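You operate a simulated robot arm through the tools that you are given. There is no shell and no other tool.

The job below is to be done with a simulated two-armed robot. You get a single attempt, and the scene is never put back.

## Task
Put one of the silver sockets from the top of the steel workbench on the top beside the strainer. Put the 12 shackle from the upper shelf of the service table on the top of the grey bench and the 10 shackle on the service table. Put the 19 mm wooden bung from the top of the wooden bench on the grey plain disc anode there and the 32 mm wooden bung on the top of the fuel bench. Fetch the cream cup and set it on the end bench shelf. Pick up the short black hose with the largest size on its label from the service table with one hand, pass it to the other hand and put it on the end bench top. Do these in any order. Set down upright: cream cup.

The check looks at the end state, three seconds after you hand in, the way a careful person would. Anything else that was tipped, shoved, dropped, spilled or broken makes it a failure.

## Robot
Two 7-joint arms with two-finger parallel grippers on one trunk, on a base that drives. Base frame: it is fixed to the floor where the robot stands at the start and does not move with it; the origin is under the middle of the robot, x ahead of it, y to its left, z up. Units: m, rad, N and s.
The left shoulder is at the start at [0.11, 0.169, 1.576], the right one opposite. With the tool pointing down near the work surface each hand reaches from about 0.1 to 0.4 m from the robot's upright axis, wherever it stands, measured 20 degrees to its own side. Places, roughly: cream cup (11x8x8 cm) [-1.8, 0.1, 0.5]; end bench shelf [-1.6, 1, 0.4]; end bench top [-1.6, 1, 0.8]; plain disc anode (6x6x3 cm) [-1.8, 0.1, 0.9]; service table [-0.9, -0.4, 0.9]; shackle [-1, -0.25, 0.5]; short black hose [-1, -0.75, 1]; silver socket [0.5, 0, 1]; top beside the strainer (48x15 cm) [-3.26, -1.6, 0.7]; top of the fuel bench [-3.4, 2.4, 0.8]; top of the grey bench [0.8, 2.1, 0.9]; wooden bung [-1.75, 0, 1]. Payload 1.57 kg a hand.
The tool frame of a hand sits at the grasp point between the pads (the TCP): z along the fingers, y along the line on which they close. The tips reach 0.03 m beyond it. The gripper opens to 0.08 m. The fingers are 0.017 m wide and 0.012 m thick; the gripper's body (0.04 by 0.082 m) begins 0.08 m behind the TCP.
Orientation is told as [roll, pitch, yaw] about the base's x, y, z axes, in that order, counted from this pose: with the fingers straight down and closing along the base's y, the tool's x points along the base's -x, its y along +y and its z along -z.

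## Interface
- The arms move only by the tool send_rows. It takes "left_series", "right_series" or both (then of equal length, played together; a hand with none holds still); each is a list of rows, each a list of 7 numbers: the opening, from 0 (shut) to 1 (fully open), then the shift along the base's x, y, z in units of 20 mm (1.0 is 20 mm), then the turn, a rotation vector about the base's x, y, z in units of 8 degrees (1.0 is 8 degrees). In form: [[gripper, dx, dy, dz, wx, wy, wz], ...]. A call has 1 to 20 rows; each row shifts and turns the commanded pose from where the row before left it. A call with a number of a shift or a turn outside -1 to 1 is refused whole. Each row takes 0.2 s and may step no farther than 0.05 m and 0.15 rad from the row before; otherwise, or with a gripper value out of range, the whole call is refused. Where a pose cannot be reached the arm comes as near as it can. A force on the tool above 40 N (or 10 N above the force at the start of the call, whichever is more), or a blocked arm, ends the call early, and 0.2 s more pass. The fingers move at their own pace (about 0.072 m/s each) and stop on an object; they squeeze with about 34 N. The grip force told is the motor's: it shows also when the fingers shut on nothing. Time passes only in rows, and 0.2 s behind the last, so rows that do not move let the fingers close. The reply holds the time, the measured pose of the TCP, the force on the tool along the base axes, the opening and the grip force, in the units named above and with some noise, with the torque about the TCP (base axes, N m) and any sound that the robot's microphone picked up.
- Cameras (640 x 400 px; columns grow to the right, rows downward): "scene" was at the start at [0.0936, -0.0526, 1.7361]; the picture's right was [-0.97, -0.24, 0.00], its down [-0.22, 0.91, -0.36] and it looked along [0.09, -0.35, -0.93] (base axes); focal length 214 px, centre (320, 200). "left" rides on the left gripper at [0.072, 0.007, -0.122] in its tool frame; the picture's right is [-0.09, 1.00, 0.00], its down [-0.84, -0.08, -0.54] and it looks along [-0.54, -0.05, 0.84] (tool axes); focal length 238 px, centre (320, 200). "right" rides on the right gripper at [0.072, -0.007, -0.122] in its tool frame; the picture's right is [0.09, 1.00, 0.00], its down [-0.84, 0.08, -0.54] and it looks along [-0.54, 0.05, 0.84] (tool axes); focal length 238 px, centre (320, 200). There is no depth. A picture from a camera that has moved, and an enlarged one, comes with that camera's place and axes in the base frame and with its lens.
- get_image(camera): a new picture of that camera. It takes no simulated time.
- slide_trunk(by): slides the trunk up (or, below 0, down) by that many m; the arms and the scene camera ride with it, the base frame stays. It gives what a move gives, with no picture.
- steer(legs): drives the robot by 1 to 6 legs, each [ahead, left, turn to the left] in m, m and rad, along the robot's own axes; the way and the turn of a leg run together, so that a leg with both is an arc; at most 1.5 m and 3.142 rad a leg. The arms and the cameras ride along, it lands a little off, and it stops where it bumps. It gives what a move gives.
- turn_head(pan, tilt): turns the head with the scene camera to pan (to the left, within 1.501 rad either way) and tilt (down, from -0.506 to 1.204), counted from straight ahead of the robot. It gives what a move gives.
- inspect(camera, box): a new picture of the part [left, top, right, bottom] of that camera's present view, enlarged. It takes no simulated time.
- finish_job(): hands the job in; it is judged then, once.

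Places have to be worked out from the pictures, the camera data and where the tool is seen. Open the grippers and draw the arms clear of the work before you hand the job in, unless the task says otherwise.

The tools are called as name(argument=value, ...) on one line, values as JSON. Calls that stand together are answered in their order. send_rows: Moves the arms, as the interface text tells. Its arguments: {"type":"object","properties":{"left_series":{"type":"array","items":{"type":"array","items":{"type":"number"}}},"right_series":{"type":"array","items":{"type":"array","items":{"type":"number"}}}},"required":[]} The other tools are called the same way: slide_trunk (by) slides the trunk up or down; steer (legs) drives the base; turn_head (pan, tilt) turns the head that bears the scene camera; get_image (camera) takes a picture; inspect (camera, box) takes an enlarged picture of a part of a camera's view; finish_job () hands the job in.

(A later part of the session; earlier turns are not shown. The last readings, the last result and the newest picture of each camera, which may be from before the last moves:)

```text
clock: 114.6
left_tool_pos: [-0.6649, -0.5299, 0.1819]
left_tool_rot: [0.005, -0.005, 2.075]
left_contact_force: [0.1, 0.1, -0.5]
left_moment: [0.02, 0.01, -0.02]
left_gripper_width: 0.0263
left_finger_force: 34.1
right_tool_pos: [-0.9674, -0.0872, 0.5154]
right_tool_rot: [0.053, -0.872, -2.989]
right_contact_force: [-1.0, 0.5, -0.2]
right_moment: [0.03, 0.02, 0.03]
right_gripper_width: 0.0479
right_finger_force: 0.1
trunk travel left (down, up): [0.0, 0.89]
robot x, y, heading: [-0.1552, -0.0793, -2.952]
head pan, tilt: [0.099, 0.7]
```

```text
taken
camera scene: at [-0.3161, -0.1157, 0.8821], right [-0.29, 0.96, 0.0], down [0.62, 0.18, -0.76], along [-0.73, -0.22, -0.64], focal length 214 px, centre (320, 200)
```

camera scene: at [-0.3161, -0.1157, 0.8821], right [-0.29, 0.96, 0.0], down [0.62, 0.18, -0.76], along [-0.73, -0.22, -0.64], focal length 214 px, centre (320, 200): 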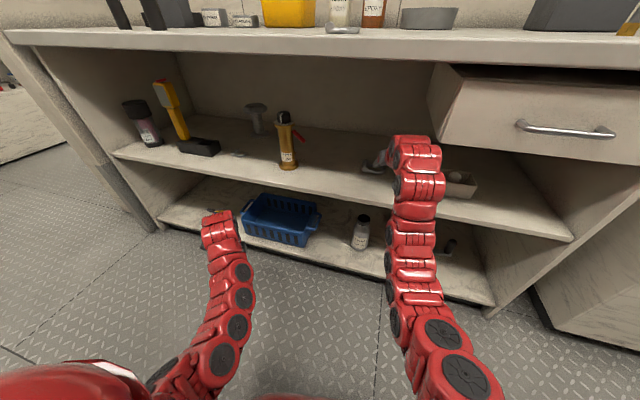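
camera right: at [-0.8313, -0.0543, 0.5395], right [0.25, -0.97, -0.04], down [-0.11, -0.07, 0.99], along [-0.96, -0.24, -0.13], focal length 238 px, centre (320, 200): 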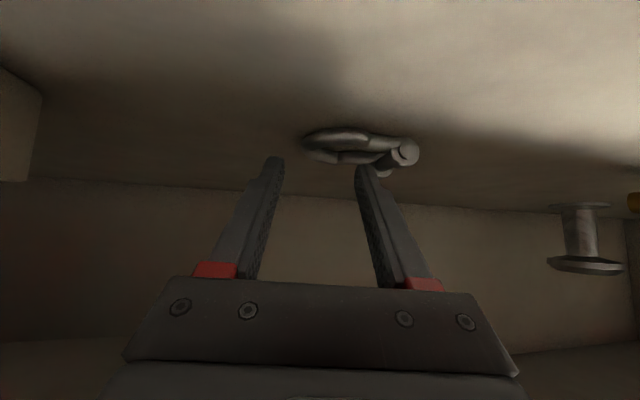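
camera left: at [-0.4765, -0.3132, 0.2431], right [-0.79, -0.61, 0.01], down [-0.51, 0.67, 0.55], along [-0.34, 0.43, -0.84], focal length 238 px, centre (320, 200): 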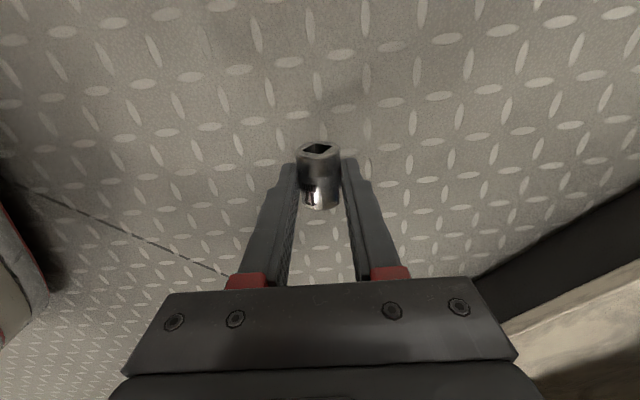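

Clear of the drawer. I move the last 25 mm forward, then lower in small steps.

send_rows(right_series=[[0.6, -0.6, 0.06, 0, 0, 0, 0], [0.6, -0.6, 0.06, 0, 0, 0, 0], [0.6, 0, 0, -0.4, 0, 0, 0], [0.6, 0, 0, -0.3, 0, 0, 0]])

inspect(camera="right", box=[240, 90, 440, 215])

```text
clock: 115.6
left_tool_pos: [-0.6645, -0.5296, 0.1817]
left_tool_rot: [0.004, -0.006, 2.075]
left_contact_force: [0.0, 0.2, -1.6]
left_moment: [-0.03, 0.0, -0.04]
left_gripper_width: 0.0263
left_finger_force: 34.0
right_tool_pos: [-0.9921, -0.0846, 0.503]
right_tool_rot: [0.052, -0.872, -2.989]
right_contact_force: [0.6, 0.8, -0.1]
right_moment: [0.02, -0.01, 0.04]
right_gripper_width: 0.0479
right_finger_force: 0.0
trunk travel left (down, up): [0.0, 0.89]
robot x, y, heading: [-0.1572, -0.0835, -2.952]
head pan, tilt: [0.099, 0.7]
```

```text
3.20 times, centred on (340, 152) of right
camera zoom: at [-0.8558, -0.0507, 0.5255], right [0.25, -0.97, -0.04], down [-0.11, -0.07, 0.99], along [-0.96, -0.24, -0.13], focal length 763 px, centre (256, 352)
```

zoom: 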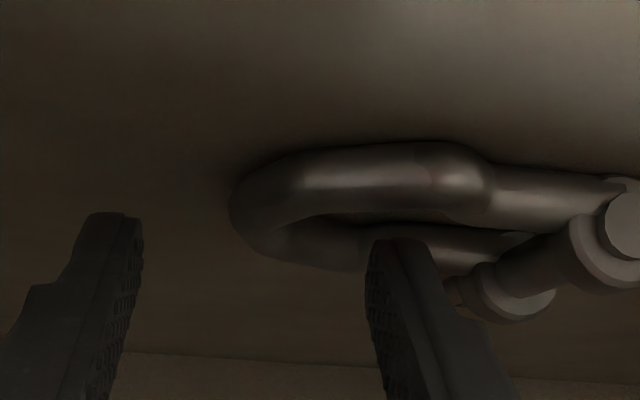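

The inner finger tip is over the hole between the bars. I lower another 9 mm and close.

send_rows(right_series=[[0.6, 0.1, 0, -0.25, 0, 0, 0], [0.6, 0, 0, -0.2, 0, 0, 0]])

inspect(camera="right", box=[240, 90, 440, 215])

```text
clock: 116.2
left_tool_pos: [-0.6647, -0.53, 0.1824]
left_tool_rot: [0.006, -0.006, 2.077]
left_contact_force: [-0.6, 0.1, -0.9]
left_moment: [0.02, -0.01, -0.02]
left_gripper_width: 0.0262
left_finger_force: 33.7
right_tool_pos: [-0.9892, -0.0844, 0.4965]
right_tool_rot: [0.054, -0.878, -2.99]
right_contact_force: [-7.4, -0.9, 10.5]
right_moment: [0.19, 0.41, 0.17]
right_gripper_width: 0.0485
right_finger_force: 0.2
trunk travel left (down, up): [0.0, 0.89]
robot x, y, heading: [-0.155, -0.0748, -2.95]
head pan, tilt: [0.099, 0.7]
```

```text
3.20 times, centred on (340, 152) of right
camera zoom: at [-0.853, -0.0515, 0.5191], right [0.25, -0.97, -0.04], down [-0.11, -0.07, 0.99], along [-0.96, -0.24, -0.12], focal length 763 px, centre (256, 352)
```

zoom: 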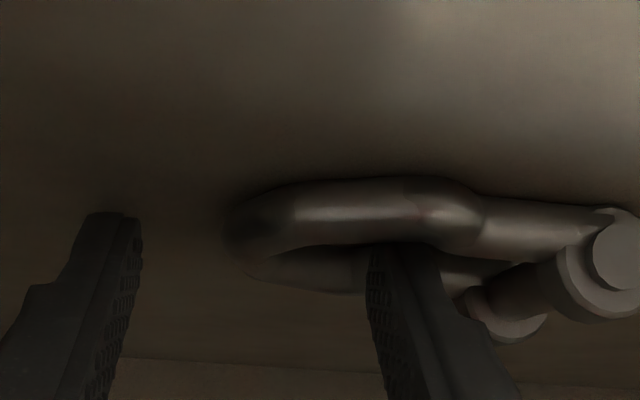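

The finger's underside touches the front bar (force -x/+z), so I shift 5 mm deeper, and re-check.

send_rows(right_series=[[0.6, -0.2, 0, 0.1, 0, 0, 0], [0.6, -0.15, 0, 0, 0, 0, 0], [0.6, 0, 0, -0.15, 0, 0, 0]])

inspect(camera="right", box=[240, 90, 440, 215])

```text
clock: 117.0
left_tool_pos: [-0.6642, -0.529, 0.1835]
left_tool_rot: [0.008, -0.008, 2.074]
left_contact_force: [-0.1, -0.3, -0.5]
left_moment: [-0.02, 0.01, 0.01]
left_gripper_width: 0.0264
left_finger_force: 33.8
right_tool_pos: [-0.9951, -0.0841, 0.4957]
right_tool_rot: [0.053, -0.877, -2.991]
right_contact_force: [6.3, 1.1, 18.1]
right_moment: [0.41, 0.27, -0.18]
right_gripper_width: 0.0471
right_finger_force: 0.0
trunk travel left (down, up): [0.0, 0.89]
robot x, y, heading: [-0.1559, -0.08, -2.953]
head pan, tilt: [0.099, 0.7]
```

```text
3.20 times, centred on (340, 152) of right
camera zoom: at [-0.8591, -0.0508, 0.519], right [0.25, -0.97, -0.04], down [-0.11, -0.07, 0.99], along [-0.96, -0.24, -0.12], focal length 763 px, centre (256, 352)
```

zoom: 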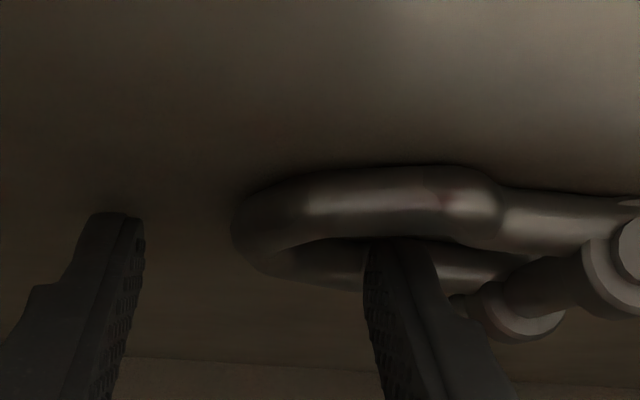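

Now it bottoms out on the shelf (≈0.47) with the finger inside the bow. I ease up 2 mm, center, and close.

send_rows(right_series=[[0.6, 0.12, 0, 0.15, 0, 0, 0], [0.4, 0, 0, 0, 0, 0, 0], [0.2, 0, 0, 0, 0, 0, 0], [0, 0, 0, 0, 0, 0, 0], [0, 0, 0, 0, 0, 0, 0], [0, 0, 0, 0, 0, 0, 0]])

inspect(camera="right", box=[240, 90, 440, 215])

```text
clock: 118.4
left_tool_pos: [-0.6643, -0.5301, 0.1827]
left_tool_rot: [0.008, -0.005, 2.076]
left_contact_force: [-0.3, -0.5, -1.2]
left_moment: [0.02, 0.0, 0.01]
left_gripper_width: 0.0261
left_finger_force: 34.0
right_tool_pos: [-0.9927, -0.0875, 0.4958]
right_tool_rot: [0.055, -0.87, -2.989]
right_contact_force: [3.7, -0.1, 10.8]
right_moment: [0.08, -0.05, 0.06]
right_gripper_width: 0.0111
right_finger_force: 28.7
trunk travel left (down, up): [0.0, 0.89]
robot x, y, heading: [-0.1557, -0.0791, -2.953]
head pan, tilt: [0.099, 0.7]
```

```text
3.20 times, centred on (340, 152) of right
camera zoom: at [-0.8568, -0.0526, 0.5194], right [0.25, -0.97, -0.04], down [-0.11, -0.07, 0.99], along [-0.96, -0.25, -0.13], focal length 763 px, centre (256, 352)
```

zoom: 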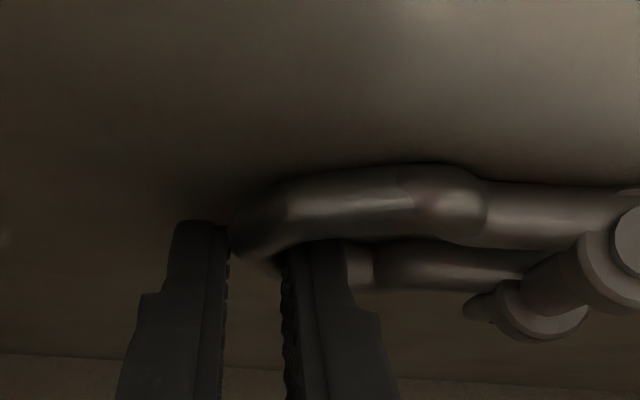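

The 12 is gripped (11 mm), but the left width has crept from 27.1 to 26.1 mm – the socket is slowly slipping down in the fingers. I lower the left hand to the floor now before it drops.

send_rows(left_series=[[0, 0, 0, -1, 0, 0, 0], [0, 0, 0, -1, 0, 0, 0], [0, 0, 0, -1, 0, 0, 0], [0, 0, 0, -1, 0, 0, 0], [0, 0, 0, -1, 0, 0, 0], [0, 0, 0, -1, 0, 0, 0]])

get_image(camera="left")

```text
clock: 119.8
left_tool_pos: [-0.6651, -0.5303, 0.0625]
left_tool_rot: [0.004, -0.007, 2.076]
left_contact_force: [-0.8, 0.1, -1.9]
left_moment: [-0.01, -0.01, 0.0]
left_gripper_width: 0.0262
left_finger_force: 34.2
right_tool_pos: [-0.993, -0.0851, 0.4953]
right_tool_rot: [0.052, -0.874, -2.99]
right_contact_force: [0.5, -3.5, 9.1]
right_moment: [0.0, 0.04, 0.05]
right_gripper_width: 0.011
right_finger_force: 29.2
trunk travel left (down, up): [0.0, 0.89]
robot x, y, heading: [-0.1552, -0.0774, -2.953]
head pan, tilt: [0.099, 0.7]
```

```text
taken
camera left: at [-0.6356, -0.5969, 0.1842], right [-0.92, -0.4, 0.01], down [-0.33, 0.77, 0.55], along [-0.22, 0.5, -0.84], focal length 238 px, centre (320, 200)
```

left: 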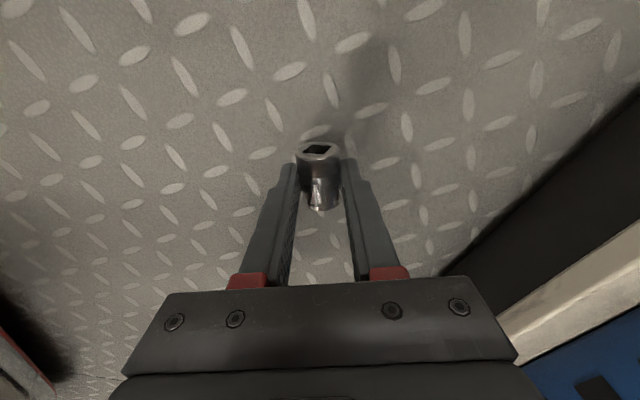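

The socket looks unchanged in the grip after all. I zoom to double-check how it sits.

inspect(camera="left", box=[270, 130, 370, 230])

```text
4.00 times, centred on (320, 180) of left
camera zoom: at [-0.6356, -0.5969, 0.1842], right [-0.92, -0.4, 0.01], down [-0.33, 0.77, 0.55], along [-0.22, 0.5, -0.84], focal length 953 px, centre (320, 280)
```

zoom: 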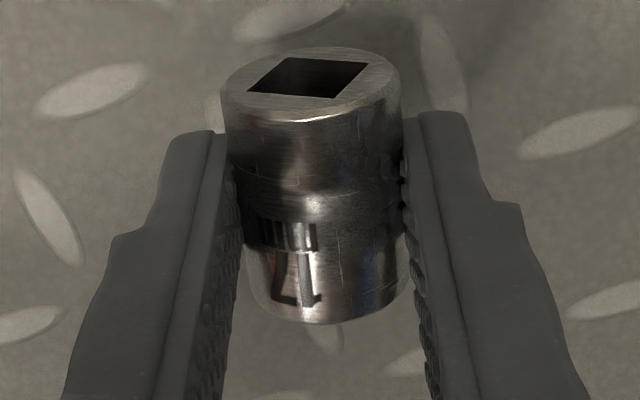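

It is well seated (≈14 mm from the tips), so I keep it. Now I raise the left hand again and lift the "12" shackle by 2 cm only (drawer above the wrist), then back out.

send_rows(left_series=[[0, 0, 0, 0.5, 0, 0, 0], [0, 0, 0, 1, 0, 0, 0], [0, 0, 0, 1, 0, 0, 0], [0, 0, 0, 1, 0, 0, 0], [0, 0, 0, 1, 0, 0, 0], [0, 0, 0, 1, 0, 0, 0]], right_series=[[0, 0, 0, 0.2, 0, 0, 0], [0, 0, 0, 0.3, 0, 0, 0], [0, 0, 0, 0.3, 0, 0, 0], [0, 0, 0, 0.2, 0, 0, 0], [0, 0, 0, 0.1, 0, 0, 0], [0, 0, 0, 0, 0, 0, 0]])

get_image(camera="right")

```text
clock: 121.2
left_tool_pos: [-0.6654, -0.5297, 0.1711]
left_tool_rot: [0.006, -0.005, 2.075]
left_contact_force: [-0.3, 0.1, -0.6]
left_moment: [-0.03, 0.01, -0.02]
left_gripper_width: 0.026
left_finger_force: 33.7
right_tool_pos: [-0.9953, -0.0843, 0.5171]
right_tool_rot: [0.053, -0.87, -2.992]
right_contact_force: [1.0, -0.3, -0.4]
right_moment: [0.02, -0.08, 0.01]
right_gripper_width: 0.0113
right_finger_force: 28.7
trunk travel left (down, up): [0.0, 0.89]
robot x, y, heading: [-0.1545, -0.078, -2.953]
head pan, tilt: [0.099, 0.7]
```

```text
taken
camera right: at [-0.8586, -0.0508, 0.5406], right [0.25, -0.97, -0.04], down [-0.11, -0.07, 0.99], along [-0.96, -0.24, -0.13], focal length 238 px, centre (320, 200)
```

right: 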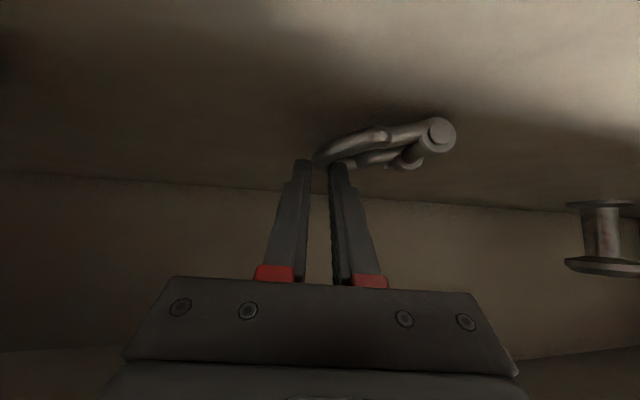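

The shackle sags a bit but is held. I back out 0.3 m.

steer(legs=[[-0.31, 0, 0]])

get_image(camera="right")

get_image(camera="scene")

```text
clock: 123.3
left_tool_pos: [-0.3564, -0.4726, 0.1697]
left_tool_rot: [0.005, -0.004, 2.079]
left_contact_force: [-0.2, 0.9, -0.8]
left_moment: [0.01, -0.01, -0.02]
left_gripper_width: 0.0262
left_finger_force: 34.8
right_tool_pos: [-0.6874, -0.0293, 0.5165]
right_tool_rot: [0.051, -0.873, -2.985]
right_contact_force: [0.3, 0.2, -1.7]
right_moment: [0.1, -0.01, -0.01]
right_gripper_width: 0.011
right_finger_force: 29.2
trunk travel left (down, up): [0.0, 0.89]
robot x, y, heading: [0.148, -0.0154, -2.948]
head pan, tilt: [0.099, 0.7]
```

```text
taken
camera right: at [-0.552, 0.0047, 0.5402], right [0.25, -0.97, -0.04], down [-0.11, -0.07, 0.99], along [-0.96, -0.25, -0.13], focal length 238 px, centre (320, 200)
```

right: 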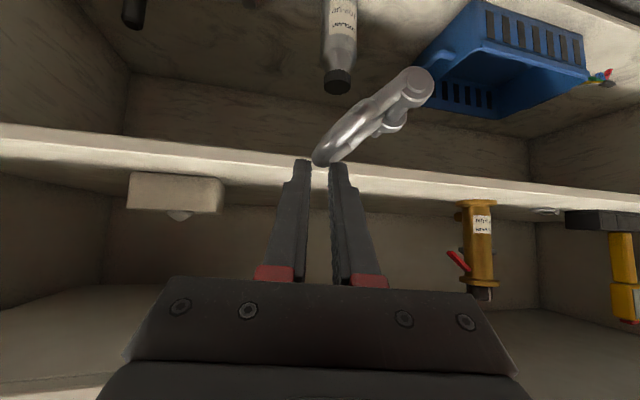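

```text
taken
camera scene: at [-0.0094, -0.0567, 0.882], right [-0.29, 0.96, 0.0], down [0.62, 0.19, -0.76], along [-0.73, -0.22, -0.64], focal length 214 px, centre (320, 200)
```

scene: 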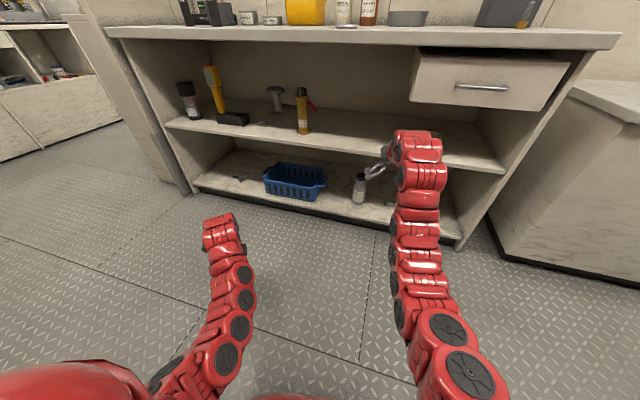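

The "12" hangs from the fingers but is secured through the bow. I rotate right to face +y (arms sweep through the free aisle), then drive along the aisle.

steer(legs=[[0.05, 0, -0.3], [0, 0, -1.46]])

turn_head(pan=-0.2, tilt=0.4)

get_image(camera="scene")

get_image(camera="right")

```text
clock: 128.3
left_tool_pos: [-0.231, 0.5759, 0.1706]
left_tool_rot: [0.006, -0.006, 0.285]
left_contact_force: [0.3, 0.4, -0.2]
left_moment: [0.0, -0.01, 0.01]
left_gripper_width: 0.0262
left_finger_force: 33.5
right_tool_pos: [0.2763, 0.8003, 0.517]
right_tool_rot: [0.051, -0.87, 1.503]
right_contact_force: [0.4, 0.8, -2.6]
right_moment: [-0.04, -0.05, -0.01]
right_gripper_width: 0.0111
right_finger_force: 28.8
trunk travel left (down, up): [0.0, 0.89]
robot x, y, heading: [0.0997, -0.0213, 1.541]
head pan, tilt: [0.099, 0.7]
```

```text
clock: 129.1
left_tool_pos: [-0.2312, 0.5744, 0.1705]
left_tool_rot: [0.005, -0.004, 0.285]
left_contact_force: [-0.1, -0.8, -1.2]
left_moment: [0.01, -0.01, 0.01]
left_gripper_width: 0.0258
left_finger_force: 34.4
right_tool_pos: [0.2767, 0.8, 0.5162]
right_tool_rot: [0.051, -0.871, 1.504]
right_contact_force: [-0.7, -0.2, -2.0]
right_moment: [-0.03, -0.1, -0.04]
right_gripper_width: 0.0111
right_finger_force: 28.9
trunk travel left (down, up): [0.0, 0.89]
robot x, y, heading: [0.1067, -0.0199, 1.544]
head pan, tilt: [-0.201, 0.4]
```

```text
taken
camera scene: at [0.1247, 0.1523, 0.9088], right [0.97, -0.23, 0.0], down [-0.09, -0.38, -0.92], along [0.21, 0.9, -0.39], focal length 214 px, centre (320, 200)
```

scene: 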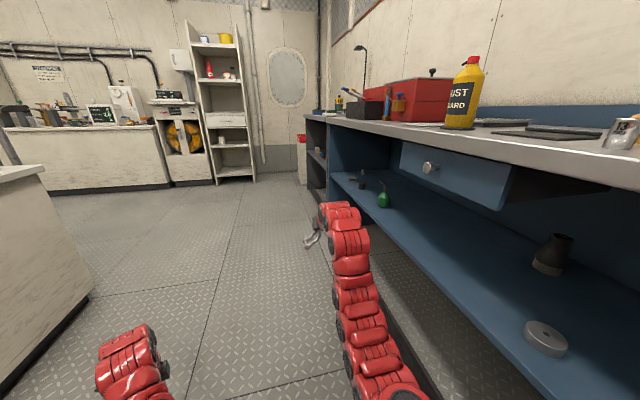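

```text
taken
camera right: at [0.2805, 0.6596, 0.5403], right [-1.0, -0.03, -0.04], down [-0.04, 0.13, 0.99], along [-0.03, 0.99, -0.13], focal length 238 px, centre (320, 200)
```

right: 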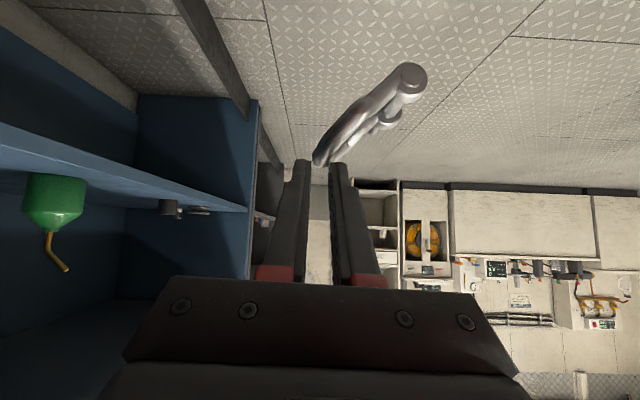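

The aisle is free. I drive 1.3 m ahead along +y.

steer(legs=[[1.35, 0.12, 0]])

slide_trunk(by=0.4)

slide_trunk(by=0.4)

turn_head(pan=-0.7, tilt=0.6)

get_image(camera="scene")

get_image(camera="right")

```text
clock: 135.9
left_tool_pos: [-0.348, 1.9197, 0.1704]
left_tool_rot: [0.006, -0.004, 0.31]
left_contact_force: [-0.3, -0.7, -0.7]
left_moment: [-0.01, -0.01, -0.04]
left_gripper_width: 0.0256
left_finger_force: 34.0
right_tool_pos: [0.1533, 2.158, 0.516]
right_tool_rot: [0.054, -0.87, 1.53]
right_contact_force: [0.3, 0.1, -1.4]
right_moment: [-0.02, -0.05, 0.02]
right_gripper_width: 0.0114
right_finger_force: 28.8
trunk travel left (down, up): [0.0, 0.89]
robot x, y, heading: [0.0026, 1.3341, 1.573]
head pan, tilt: [-0.201, 0.4]
```

```text
clock: 139.7
left_tool_pos: [-0.3493, 1.9205, 0.5703]
left_tool_rot: [0.006, -0.003, 0.311]
left_contact_force: [-0.2, 0.3, -1.3]
left_moment: [0.04, -0.01, -0.01]
left_gripper_width: 0.026
left_finger_force: 33.6
right_tool_pos: [0.1527, 2.158, 0.9158]
right_tool_rot: [0.053, -0.87, 1.529]
right_contact_force: [-0.4, -0.8, -3.0]
right_moment: [-0.02, -0.07, -0.04]
right_gripper_width: 0.0114
right_finger_force: 28.9
trunk travel left (down, up): [-0.4, 0.49]
robot x, y, heading: [0.0002, 1.3345, 1.57]
head pan, tilt: [-0.201, 0.4]
```

```text
clock: 143.5
left_tool_pos: [-0.3485, 1.9205, 0.9707]
left_tool_rot: [0.005, -0.004, 0.311]
left_contact_force: [0.1, -0.4, -1.1]
left_moment: [-0.02, -0.01, 0.0]
left_gripper_width: 0.026
left_finger_force: 33.8
right_tool_pos: [0.1511, 2.1575, 1.3171]
right_tool_rot: [0.051, -0.871, 1.528]
right_contact_force: [-0.1, -0.2, -2.5]
right_moment: [-0.04, -0.08, 0.01]
right_gripper_width: 0.0112
right_finger_force: 28.7
trunk travel left (down, up): [-0.8, 0.09]
robot x, y, heading: [0.0004, 1.3331, 1.572]
head pan, tilt: [-0.201, 0.4]
```

```text
clock: 144.5
left_tool_pos: [-0.3476, 1.9212, 0.97]
left_tool_rot: [0.004, -0.006, 0.31]
left_contact_force: [0.1, 0.1, -1.1]
left_moment: [0.03, 0.0, 0.0]
left_gripper_width: 0.0258
left_finger_force: 34.2
right_tool_pos: [0.1527, 2.1578, 1.3171]
right_tool_rot: [0.053, -0.871, 1.528]
right_contact_force: [0.4, 0.7, -2.0]
right_moment: [-0.03, -0.11, -0.04]
right_gripper_width: 0.0113
right_finger_force: 28.9
trunk travel left (down, up): [-0.8, 0.09]
robot x, y, heading: [-0.0029, 1.3331, 1.57]
head pan, tilt: [-0.7, 0.6]
```

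```text
taken
camera scene: at [0.0557, 1.4836, 1.6907], right [0.76, -0.65, 0.0], down [-0.36, -0.43, -0.83], along [0.53, 0.63, -0.56], focal length 214 px, centre (320, 200)
```

scene: 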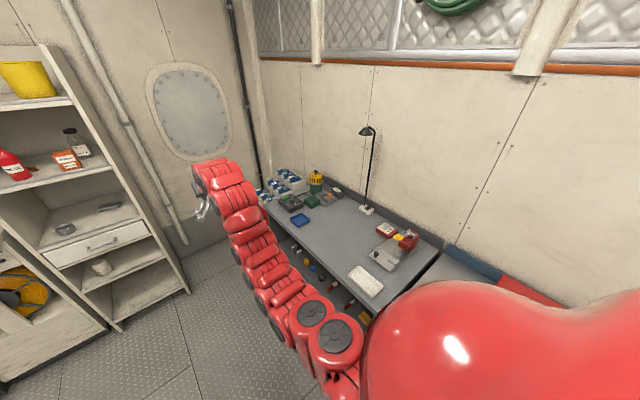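

```text
taken
camera right: at [0.1601, 2.0179, 1.3404], right [-1.0, -0.06, -0.04], down [-0.04, 0.12, 0.99], along [-0.05, 0.99, -0.13], focal length 238 px, centre (320, 200)
```

right: 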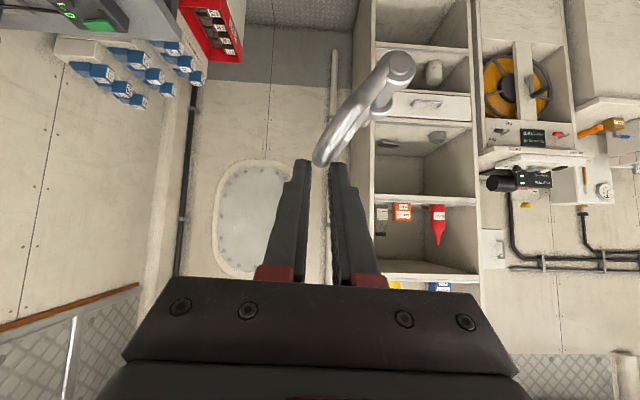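

The grey bench has a free area around [0.6, 2.05]. I move a bit ahead-left and rotate 45° right so that the right hand ends above it.

steer(legs=[[0.23, 0.1, 0], [0, 0, -0.785]])

turn_head(pan=-0.1, tilt=0.75)

get_image(camera="scene")

get_image(camera="right")

```text
clock: 148.3
left_tool_pos: [0.078, 2.2156, 0.9695]
left_tool_rot: [0.007, -0.005, -0.489]
left_contact_force: [-1.3, -0.2, -0.9]
left_moment: [0.06, 0.0, -0.02]
left_gripper_width: 0.0257
left_finger_force: 34.2
right_tool_pos: [0.5983, 2.0224, 1.316]
right_tool_rot: [0.053, -0.87, 0.729]
right_contact_force: [1.3, -0.4, -1.1]
right_moment: [-0.05, -0.04, -0.01]
right_gripper_width: 0.0111
right_finger_force: 29.0
trunk travel left (down, up): [-0.8, 0.09]
robot x, y, heading: [-0.103, 1.5573, 0.77]
head pan, tilt: [-0.7, 0.6]
```

```text
clock: 149.3
left_tool_pos: [0.0789, 2.2155, 0.9702]
left_tool_rot: [0.005, -0.005, -0.489]
left_contact_force: [0.4, -0.4, -1.2]
left_moment: [0.03, 0.0, 0.02]
left_gripper_width: 0.026
left_finger_force: 34.1
right_tool_pos: [0.5984, 2.0239, 1.3166]
right_tool_rot: [0.052, -0.873, 0.729]
right_contact_force: [-0.4, -0.4, -2.6]
right_moment: [-0.08, -0.05, 0.02]
right_gripper_width: 0.0112
right_finger_force: 28.7
trunk travel left (down, up): [-0.8, 0.09]
robot x, y, heading: [-0.1007, 1.5543, 0.764]
head pan, tilt: [-0.099, 0.75]
```

```text
taken
camera scene: at [0.0227, 1.6673, 1.6778], right [0.62, -0.79, 0.0], down [-0.54, -0.42, -0.73], along [0.57, 0.45, -0.68], focal length 214 px, centre (320, 200)
```

scene: 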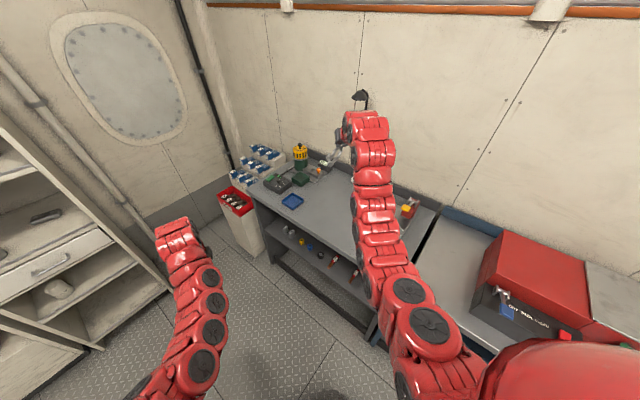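

```text
taken
camera right: at [0.5035, 1.919, 1.3404], right [-0.74, 0.67, -0.04], down [0.06, 0.12, 0.99], along [0.67, 0.73, -0.13], focal length 238 px, centre (320, 200)
```

right: 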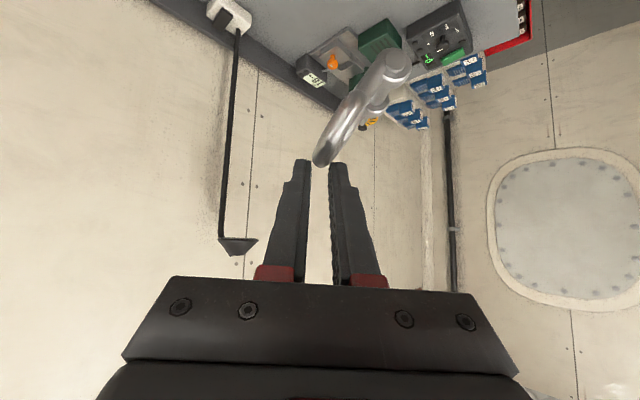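

I lower the trunk 0.33 m so the hanging shackle comes just above the bench.

slide_trunk(by=-0.31)

get_image(camera="right")

get_image(camera="scene")

```text
clock: 152.4
left_tool_pos: [0.0784, 2.2154, 0.6609]
left_tool_rot: [0.005, -0.006, -0.49]
left_contact_force: [0.4, 0.0, -1.2]
left_moment: [0.01, -0.04, 0.0]
left_gripper_width: 0.026
left_finger_force: 33.7
right_tool_pos: [0.5971, 2.0213, 1.006]
right_tool_rot: [0.052, -0.872, 0.73]
right_contact_force: [0.9, -0.7, -1.8]
right_moment: [-0.08, 0.0, -0.02]
right_gripper_width: 0.0115
right_finger_force: 28.2
trunk travel left (down, up): [-0.49, 0.4]
robot x, y, heading: [-0.0996, 1.5578, 0.765]
head pan, tilt: [-0.099, 0.75]
```

```text
taken
camera right: at [0.5034, 1.9187, 1.0305], right [-0.74, 0.67, -0.04], down [0.06, 0.12, 0.99], along [0.67, 0.73, -0.13], focal length 238 px, centre (320, 200)
```

right: 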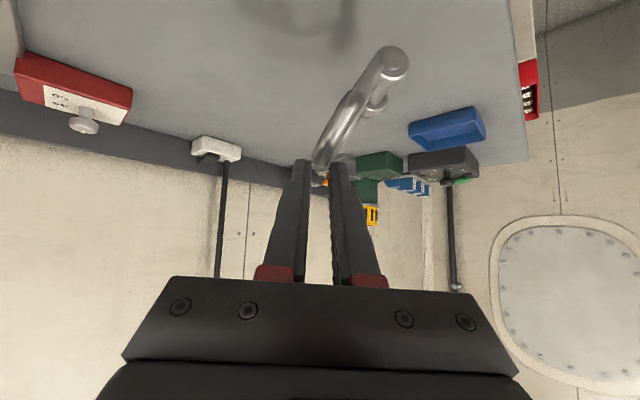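

```text
taken
camera scene: at [0.0225, 1.6671, 1.3678], right [0.62, -0.78, 0.0], down [-0.54, -0.42, -0.73], along [0.57, 0.45, -0.68], focal length 214 px, centre (320, 200)
```

scene: 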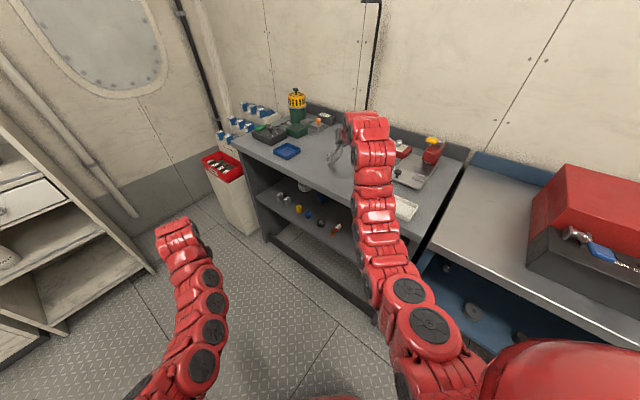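

It hangs above a free area. I lower in small steps until the pin end touches.

send_rows(right_series=[[0, 0, 0, -0.5, 0, 0, 0], [0, 0, 0, -0.5, 0, 0, 0], [0, 0, 0, -0.3, 0, 0, 0], [0, 0, 0, -0.3, 0, 0, 0]])

get_image(camera="right")

```text
clock: 153.4
left_tool_pos: [0.0793, 2.216, 0.6605]
left_tool_rot: [0.005, -0.003, -0.488]
left_contact_force: [0.3, 0.1, -0.4]
left_moment: [0.03, -0.04, 0.0]
left_gripper_width: 0.0258
left_finger_force: 34.7
right_tool_pos: [0.5971, 2.0221, 0.975]
right_tool_rot: [0.053, -0.871, 0.729]
right_contact_force: [0.1, -0.3, -1.9]
right_moment: [-0.07, -0.04, -0.02]
right_gripper_width: 0.011
right_finger_force: 29.0
trunk travel left (down, up): [-0.49, 0.4]
robot x, y, heading: [-0.0989, 1.5573, 0.769]
head pan, tilt: [-0.099, 0.75]
```

```text
taken
camera right: at [0.5028, 1.9187, 0.9985], right [-0.74, 0.67, -0.04], down [0.06, 0.12, 0.99], along [0.67, 0.73, -0.13], focal length 238 px, centre (320, 200)
```

right: 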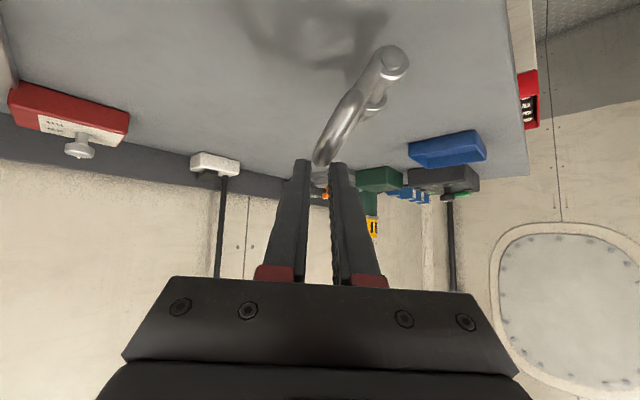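

Still free; continue lowering.

send_rows(right_series=[[0, 0, 0, -0.4, 0, 0, 0], [0, 0, 0, -0.3, 0, 0, 0], [0, 0, 0, -0.3, 0, 0, 0]])

get_image(camera="right")

```text
clock: 154.2
left_tool_pos: [0.0795, 2.2162, 0.6607]
left_tool_rot: [0.007, -0.005, -0.489]
left_contact_force: [-0.2, 0.6, -1.3]
left_moment: [0.01, 0.01, 0.04]
left_gripper_width: 0.0259
left_finger_force: 33.8
right_tool_pos: [0.5977, 2.0225, 0.9548]
right_tool_rot: [0.053, -0.868, 0.731]
right_contact_force: [-0.5, -0.2, -2.5]
right_moment: [-0.06, -0.07, 0.02]
right_gripper_width: 0.0113
right_finger_force: 28.8
trunk travel left (down, up): [-0.49, 0.4]
robot x, y, heading: [-0.0974, 1.5617, 0.769]
head pan, tilt: [-0.099, 0.75]
```

```text
taken
camera right: at [0.5024, 1.9192, 0.9779], right [-0.74, 0.67, -0.04], down [0.06, 0.12, 0.99], along [0.67, 0.73, -0.13], focal length 238 px, centre (320, 200)
```

right: 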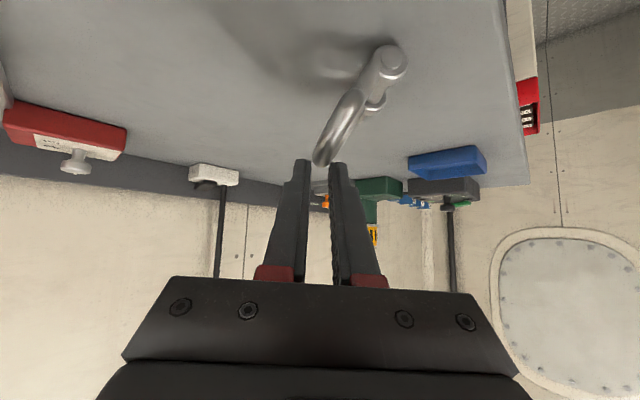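

Continue in small steps toward contact.

send_rows(right_series=[[0, 0, 0, -0.3, 0, 0, 0], [0, 0, 0, -0.3, 0, 0, 0]])

get_image(camera="right")

```text
clock: 154.8
left_tool_pos: [0.0785, 2.2148, 0.6604]
left_tool_rot: [0.005, -0.007, -0.489]
left_contact_force: [0.7, -0.2, -1.5]
left_moment: [0.0, -0.03, -0.02]
left_gripper_width: 0.0257
left_finger_force: 33.8
right_tool_pos: [0.5974, 2.0218, 0.9444]
right_tool_rot: [0.053, -0.872, 0.73]
right_contact_force: [2.1, -1.2, 3.1]
right_moment: [0.02, -0.01, -0.02]
right_gripper_width: 0.0113
right_finger_force: 28.5
trunk travel left (down, up): [-0.49, 0.4]
robot x, y, heading: [-0.102, 1.559, 0.769]
head pan, tilt: [-0.099, 0.75]
```

```text
taken
camera right: at [0.5021, 1.9188, 0.9673], right [-0.74, 0.67, -0.04], down [0.06, 0.12, 0.99], along [0.67, 0.73, -0.12], focal length 238 px, centre (320, 200)
```

right: 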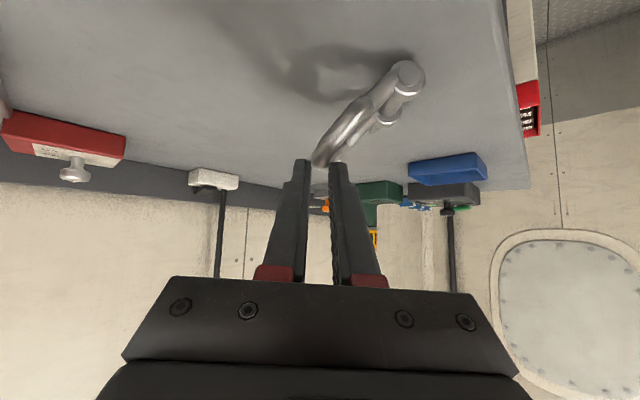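

Contact made and it begins to swing flat. I keep lowering with a slight sideways shift so it lies down.

send_rows(right_series=[[0, 0.1, -0.1, -0.3, 0, 0, 0], [0, 0.1, -0.1, -0.3, 0, 0, 0], [0, 0.1, -0.1, -0.3, 0, 0, 0], [0, 0.1, -0.1, -0.3, 0, 0, 0]])

get_image(camera="right")

```text
clock: 155.8
left_tool_pos: [0.079, 2.2148, 0.6616]
left_tool_rot: [0.005, -0.005, -0.489]
left_contact_force: [-0.2, -0.2, -0.7]
left_moment: [0.0, 0.0, 0.0]
left_gripper_width: 0.0258
left_finger_force: 33.9
right_tool_pos: [0.604, 2.0132, 0.9182]
right_tool_rot: [0.052, -0.869, 0.731]
right_contact_force: [0.6, 0.1, -0.2]
right_moment: [0.05, -0.04, -0.02]
right_gripper_width: 0.0112
right_finger_force: 28.9
trunk travel left (down, up): [-0.49, 0.4]
robot x, y, heading: [-0.102, 1.5599, 0.767]
head pan, tilt: [-0.099, 0.75]
```

```text
taken
camera right: at [0.5105, 1.9103, 0.9419], right [-0.74, 0.67, -0.04], down [0.06, 0.12, 0.99], along [0.67, 0.73, -0.13], focal length 238 px, centre (320, 200)
```

right: 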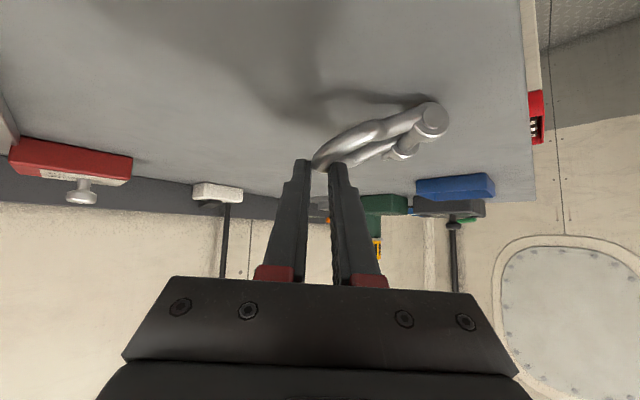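

It swings flatter as planned. I continue down until it lies flat.

send_rows(right_series=[[0, 0.05, -0.05, -0.3, 0, 0, 0], [0, 0.05, -0.05, -0.3, 0, 0, 0], [0, 0, 0, -0.2, 0, 0, 0]])

inspect(camera="right", box=[260, 70, 460, 195])

```text
clock: 156.6
left_tool_pos: [0.0784, 2.2147, 0.6606]
left_tool_rot: [0.005, -0.005, -0.487]
left_contact_force: [0.7, 0.4, -1.0]
left_moment: [0.0, 0.03, -0.01]
left_gripper_width: 0.0258
left_finger_force: 34.1
right_tool_pos: [0.6085, 2.0116, 0.9042]
right_tool_rot: [0.053, -0.87, 0.73]
right_contact_force: [0.9, -1.6, 0.9]
right_moment: [-0.01, 0.07, 0.03]
right_gripper_width: 0.0111
right_finger_force: 29.0
trunk travel left (down, up): [-0.49, 0.4]
robot x, y, heading: [-0.1024, 1.5579, 0.772]
head pan, tilt: [-0.099, 0.75]
```

```text
3.20 times, centred on (360, 132) of right
camera zoom: at [0.5132, 1.9083, 0.9263], right [-0.74, 0.67, -0.04], down [0.06, 0.12, 0.99], along [0.67, 0.73, -0.13], focal length 763 px, centre (192, 416)
```

zoom: 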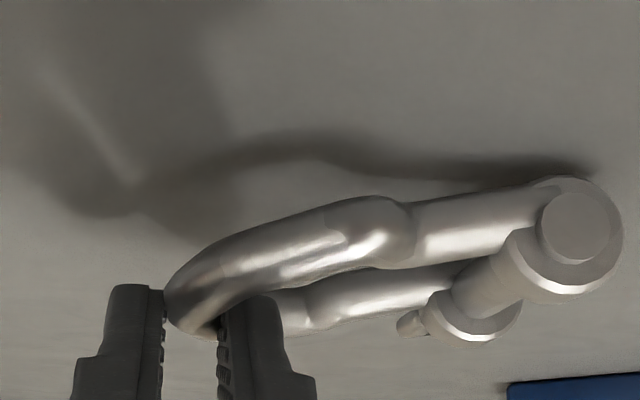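

Almost flat; two or three more small steps.

send_rows(right_series=[[0, 0, 0, -0.25, 0, 0, 0], [0, 0, 0, -0.25, 0, 0, 0]])

inspect(camera="right", box=[260, 70, 460, 195])

```text
clock: 157.2
left_tool_pos: [0.0787, 2.2146, 0.661]
left_tool_rot: [0.005, -0.006, -0.49]
left_contact_force: [-0.6, 0.1, -1.3]
left_moment: [-0.02, 0.03, -0.03]
left_gripper_width: 0.0263
left_finger_force: 33.6
right_tool_pos: [0.6078, 2.0105, 0.893]
right_tool_rot: [0.054, -0.874, 0.728]
right_contact_force: [1.5, -0.9, 1.0]
right_moment: [-0.01, 0.1, -0.02]
right_gripper_width: 0.0111
right_finger_force: 29.2
trunk travel left (down, up): [-0.49, 0.4]
robot x, y, heading: [-0.1001, 1.5617, 0.773]
head pan, tilt: [-0.099, 0.75]
```

```text
3.20 times, centred on (360, 132) of right
camera zoom: at [0.5134, 1.9085, 0.9173], right [-0.74, 0.67, -0.04], down [0.06, 0.12, 0.99], along [0.67, 0.73, -0.12], focal length 763 px, centre (192, 416)
```

zoom: 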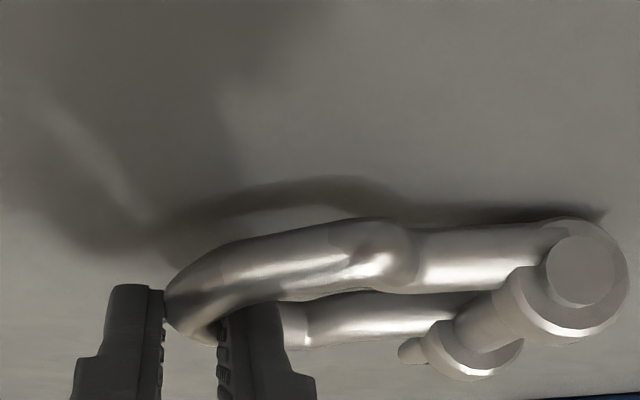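

One more small step down, then release and rise straight up.

send_rows(right_series=[[0, 0, 0, -0.2, 0, 0, 0], [0.3, 0, 0, 0, 0, 0, 0], [0.5, 0, 0, 0, 0, 0, 0], [0.5, 0, 0, 0, 0, 0, 0], [0.5, 0, 0, 0.3, 0, 0, 0], [0.5, 0, 0, 0.6, 0, 0, 0], [0.5, 0, 0, 1, 0, 0, 0], [0.5, 0, 0, 1, 0, 0, 0], [0.5, 0, 0, 1, 0, 0, 0]])

get_image(camera="right")

```text
clock: 159.2
left_tool_pos: [0.0782, 2.2158, 0.6601]
left_tool_rot: [0.005, -0.005, -0.488]
left_contact_force: [-0.4, -0.2, -0.9]
left_moment: [0.02, 0.0, -0.02]
left_gripper_width: 0.0258
left_finger_force: 33.9
right_tool_pos: [0.6075, 2.0127, 0.9688]
right_tool_rot: [0.05, -0.871, 0.729]
right_contact_force: [-0.2, -0.3, 0.4]
right_moment: [0.04, 0.04, -0.03]
right_gripper_width: 0.04
right_finger_force: 0.1
trunk travel left (down, up): [-0.49, 0.4]
robot x, y, heading: [-0.1019, 1.5568, 0.769]
head pan, tilt: [-0.099, 0.75]
```

```text
taken
camera right: at [0.5129, 1.9096, 0.9913], right [-0.74, 0.67, -0.04], down [0.06, 0.12, 0.99], along [0.67, 0.73, -0.13], focal length 238 px, centre (320, 200)
```

right: 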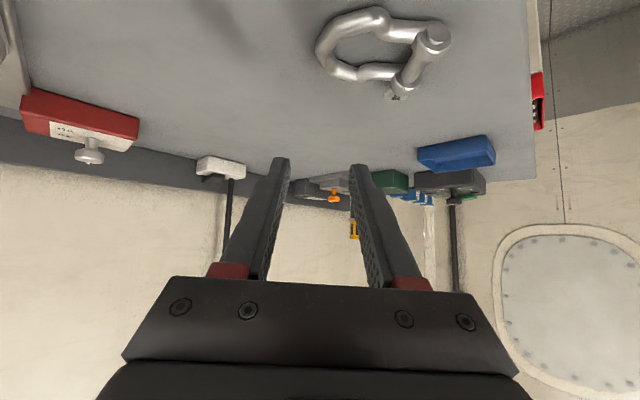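

The "12" shackle lies on the grey bench. I raise the trunk for a good overview and look toward the fuel bench / island side.

slide_trunk(by=0.4)

turn_head(pan=1.5, tilt=0.3)

get_image(camera="scene")

```text
clock: 163.1
left_tool_pos: [0.0788, 2.216, 1.0608]
left_tool_rot: [0.005, -0.005, -0.49]
left_contact_force: [0.1, -0.9, -1.0]
left_moment: [0.0, 0.01, -0.01]
left_gripper_width: 0.0258
left_finger_force: 34.6
right_tool_pos: [0.6083, 2.0134, 1.367]
right_tool_rot: [0.051, -0.869, 0.73]
right_contact_force: [0.5, 0.2, 0.1]
right_moment: [0.0, 0.0, 0.03]
right_gripper_width: 0.04
right_finger_force: 0.1
trunk travel left (down, up): [-0.89, 0.0]
robot x, y, heading: [-0.101, 1.5593, 0.769]
head pan, tilt: [-0.099, 0.75]
```

```text
clock: 164.7
left_tool_pos: [0.0783, 2.2154, 1.0595]
left_tool_rot: [0.005, -0.005, -0.488]
left_contact_force: [0.0, -0.6, -1.3]
left_moment: [0.0, 0.02, 0.01]
left_gripper_width: 0.0261
left_finger_force: 34.4
right_tool_pos: [0.6077, 2.0134, 1.3669]
right_tool_rot: [0.051, -0.87, 0.73]
right_contact_force: [0.7, 0.9, -0.5]
right_moment: [0.02, 0.04, 0.02]
right_gripper_width: 0.04
right_finger_force: 0.0
trunk travel left (down, up): [-0.89, 0.0]
robot x, y, heading: [-0.1036, 1.5601, 0.765]
head pan, tilt: [1.499, 0.3]
```

```text
taken
camera scene: at [-0.1024, 1.6874, 1.8082], right [0.77, 0.64, 0.0], down [0.19, -0.23, -0.96], along [-0.61, 0.73, -0.3], focal length 214 px, centre (320, 200)
```

scene: 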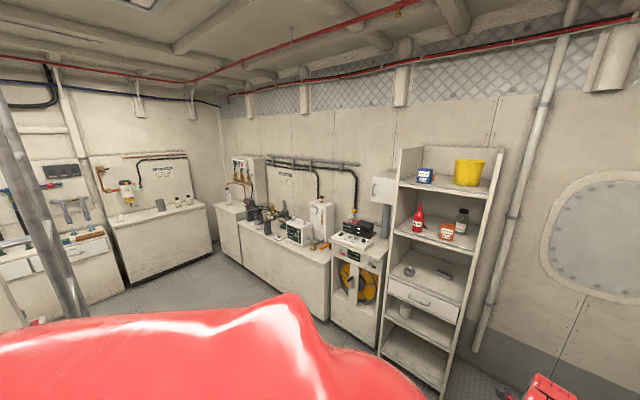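

I rotate left in place to face the −x side (arms high, nothing within 0.9 m) and look at the passage.

steer(legs=[[0.05, 0.2, 0.6], [0, 0, 1.6]])

turn_head(pan=0.1, tilt=0.45)

get_image(camera="scene")

```text
clock: 170.7
left_tool_pos: [-0.8805, 1.4378, 1.0608]
left_tool_rot: [0.004, -0.005, 1.734]
left_contact_force: [0.0, -0.3, -0.9]
left_moment: [-0.03, -0.02, 0.01]
left_gripper_width: 0.0259
left_finger_force: 34.5
right_tool_pos: [-1.0405, 1.9806, 1.3678]
right_tool_rot: [0.052, -0.87, 2.953]
right_contact_force: [-0.3, -0.2, -0.6]
right_moment: [0.04, 0.03, 0.01]
right_gripper_width: 0.0397
right_finger_force: 0.1
trunk travel left (down, up): [-0.89, 0.0]
robot x, y, heading: [-0.2457, 1.6931, 2.991]
head pan, tilt: [1.499, 0.3]
```

```text
clock: 172.2
left_tool_pos: [-0.8808, 1.4377, 1.0613]
left_tool_rot: [0.005, -0.006, 1.734]
left_contact_force: [-0.2, -0.3, -1.3]
left_moment: [-0.03, -0.03, -0.01]
left_gripper_width: 0.0261
left_finger_force: 34.3
right_tool_pos: [-1.0414, 1.9808, 1.3682]
right_tool_rot: [0.052, -0.872, 2.954]
right_contact_force: [-0.2, -0.2, -1.4]
right_moment: [0.02, 0.0, 0.02]
right_gripper_width: 0.0398
right_finger_force: 0.0
trunk travel left (down, up): [-0.89, 0.0]
robot x, y, heading: [-0.2497, 1.6961, 2.992]
head pan, tilt: [0.099, 0.45]
```

```text
taken
camera scene: at [-0.4209, 1.7124, 1.7943], right [0.05, 1.0, 0.0], down [0.43, -0.02, -0.9], along [-0.9, 0.04, -0.44], focal length 214 px, centre (320, 200)
```

scene: 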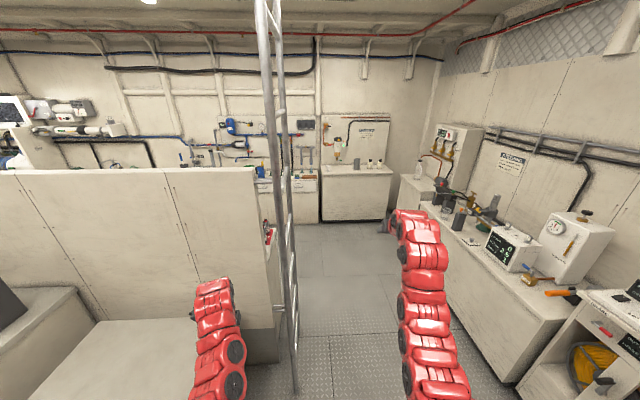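

The passage is between the ladder (≈[-1.2,1.55]) and the bench on the right (front y≈3.0). I strafe right 0.5 m, straighten to face −x and drive 1.5 m.

steer(legs=[[0, -0.5, 0], [0, 0, 0.15], [1.5, 0, 0]])

turn_head(pan=0.9, tilt=0.45)

get_image(camera="scene")

turn_head(pan=0, tilt=0.4)

get_image(camera="scene")

```text
clock: 182.9
left_tool_pos: [-2.262, 1.7956, 1.0598]
left_tool_rot: [0.004, -0.006, 1.912]
left_contact_force: [-0.5, -0.1, -0.3]
left_moment: [0.0, 0.0, 0.01]
left_gripper_width: 0.0258
left_finger_force: 34.4
right_tool_pos: [-2.5164, 2.3015, 1.3673]
right_tool_rot: [0.052, -0.869, 3.131]
right_contact_force: [-0.2, 0.0, -0.1]
right_moment: [0.01, -0.01, 0.01]
right_gripper_width: 0.0401
right_finger_force: 0.0
trunk travel left (down, up): [-0.89, 0.0]
robot x, y, heading: [-1.6856, 2.1588, -3.116]
head pan, tilt: [0.099, 0.45]
```

```text
clock: 184.0
left_tool_pos: [-2.261, 1.7954, 1.0614]
left_tool_rot: [0.005, -0.005, 1.913]
left_contact_force: [0.9, 0.0, -1.3]
left_moment: [0.03, 0.02, 0.0]
left_gripper_width: 0.026
left_finger_force: 34.2
right_tool_pos: [-2.5149, 2.3022, 1.3672]
right_tool_rot: [0.052, -0.871, 3.132]
right_contact_force: [-0.5, 0.7, -0.6]
right_moment: [0.01, -0.01, -0.02]
right_gripper_width: 0.04
right_finger_force: 0.1
trunk travel left (down, up): [-0.89, 0.0]
robot x, y, heading: [-1.6858, 2.1583, -3.111]
head pan, tilt: [0.901, 0.45]
```

```text
taken
camera scene: at [-1.8214, 2.0854, 1.7943], right [-0.8, 0.6, 0.0], down [0.26, 0.35, -0.9], along [-0.54, -0.72, -0.44], focal length 214 px, centre (320, 200)
```

scene: 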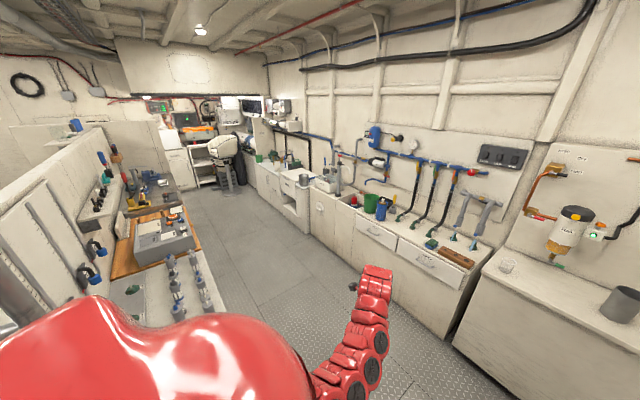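

```text
clock: 185.2
left_tool_pos: [-2.2631, 1.795, 1.0608]
left_tool_rot: [0.004, -0.004, 1.911]
left_contact_force: [-0.3, -0.2, -0.6]
left_moment: [-0.01, -0.01, 0.03]
left_gripper_width: 0.026
left_finger_force: 34.5
right_tool_pos: [-2.5161, 2.3011, 1.3663]
right_tool_rot: [0.054, -0.871, 3.131]
right_contact_force: [0.2, -0.4, -0.1]
right_moment: [0.04, 0.01, -0.02]
right_gripper_width: 0.0403
right_finger_force: 0.0
trunk travel left (down, up): [-0.89, 0.0]
robot x, y, heading: [-1.685, 2.1609, -3.112]
head pan, tilt: [0.0, 0.4]
```

```text
taken
camera scene: at [-1.859, 2.1563, 1.7989], right [-0.03, 1.0, 0.0], down [0.39, 0.01, -0.92], along [-0.92, -0.03, -0.39], focal length 214 px, centre (320, 200)
```

scene: 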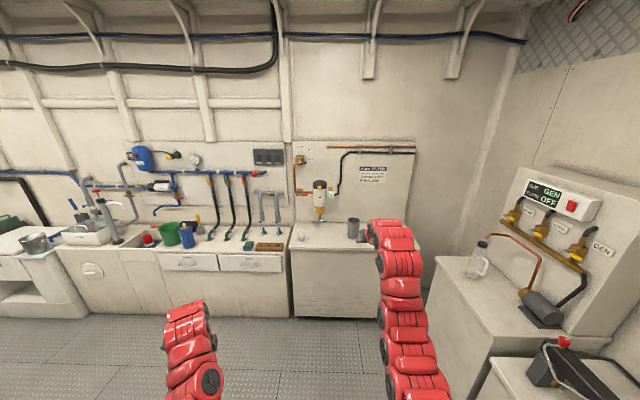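

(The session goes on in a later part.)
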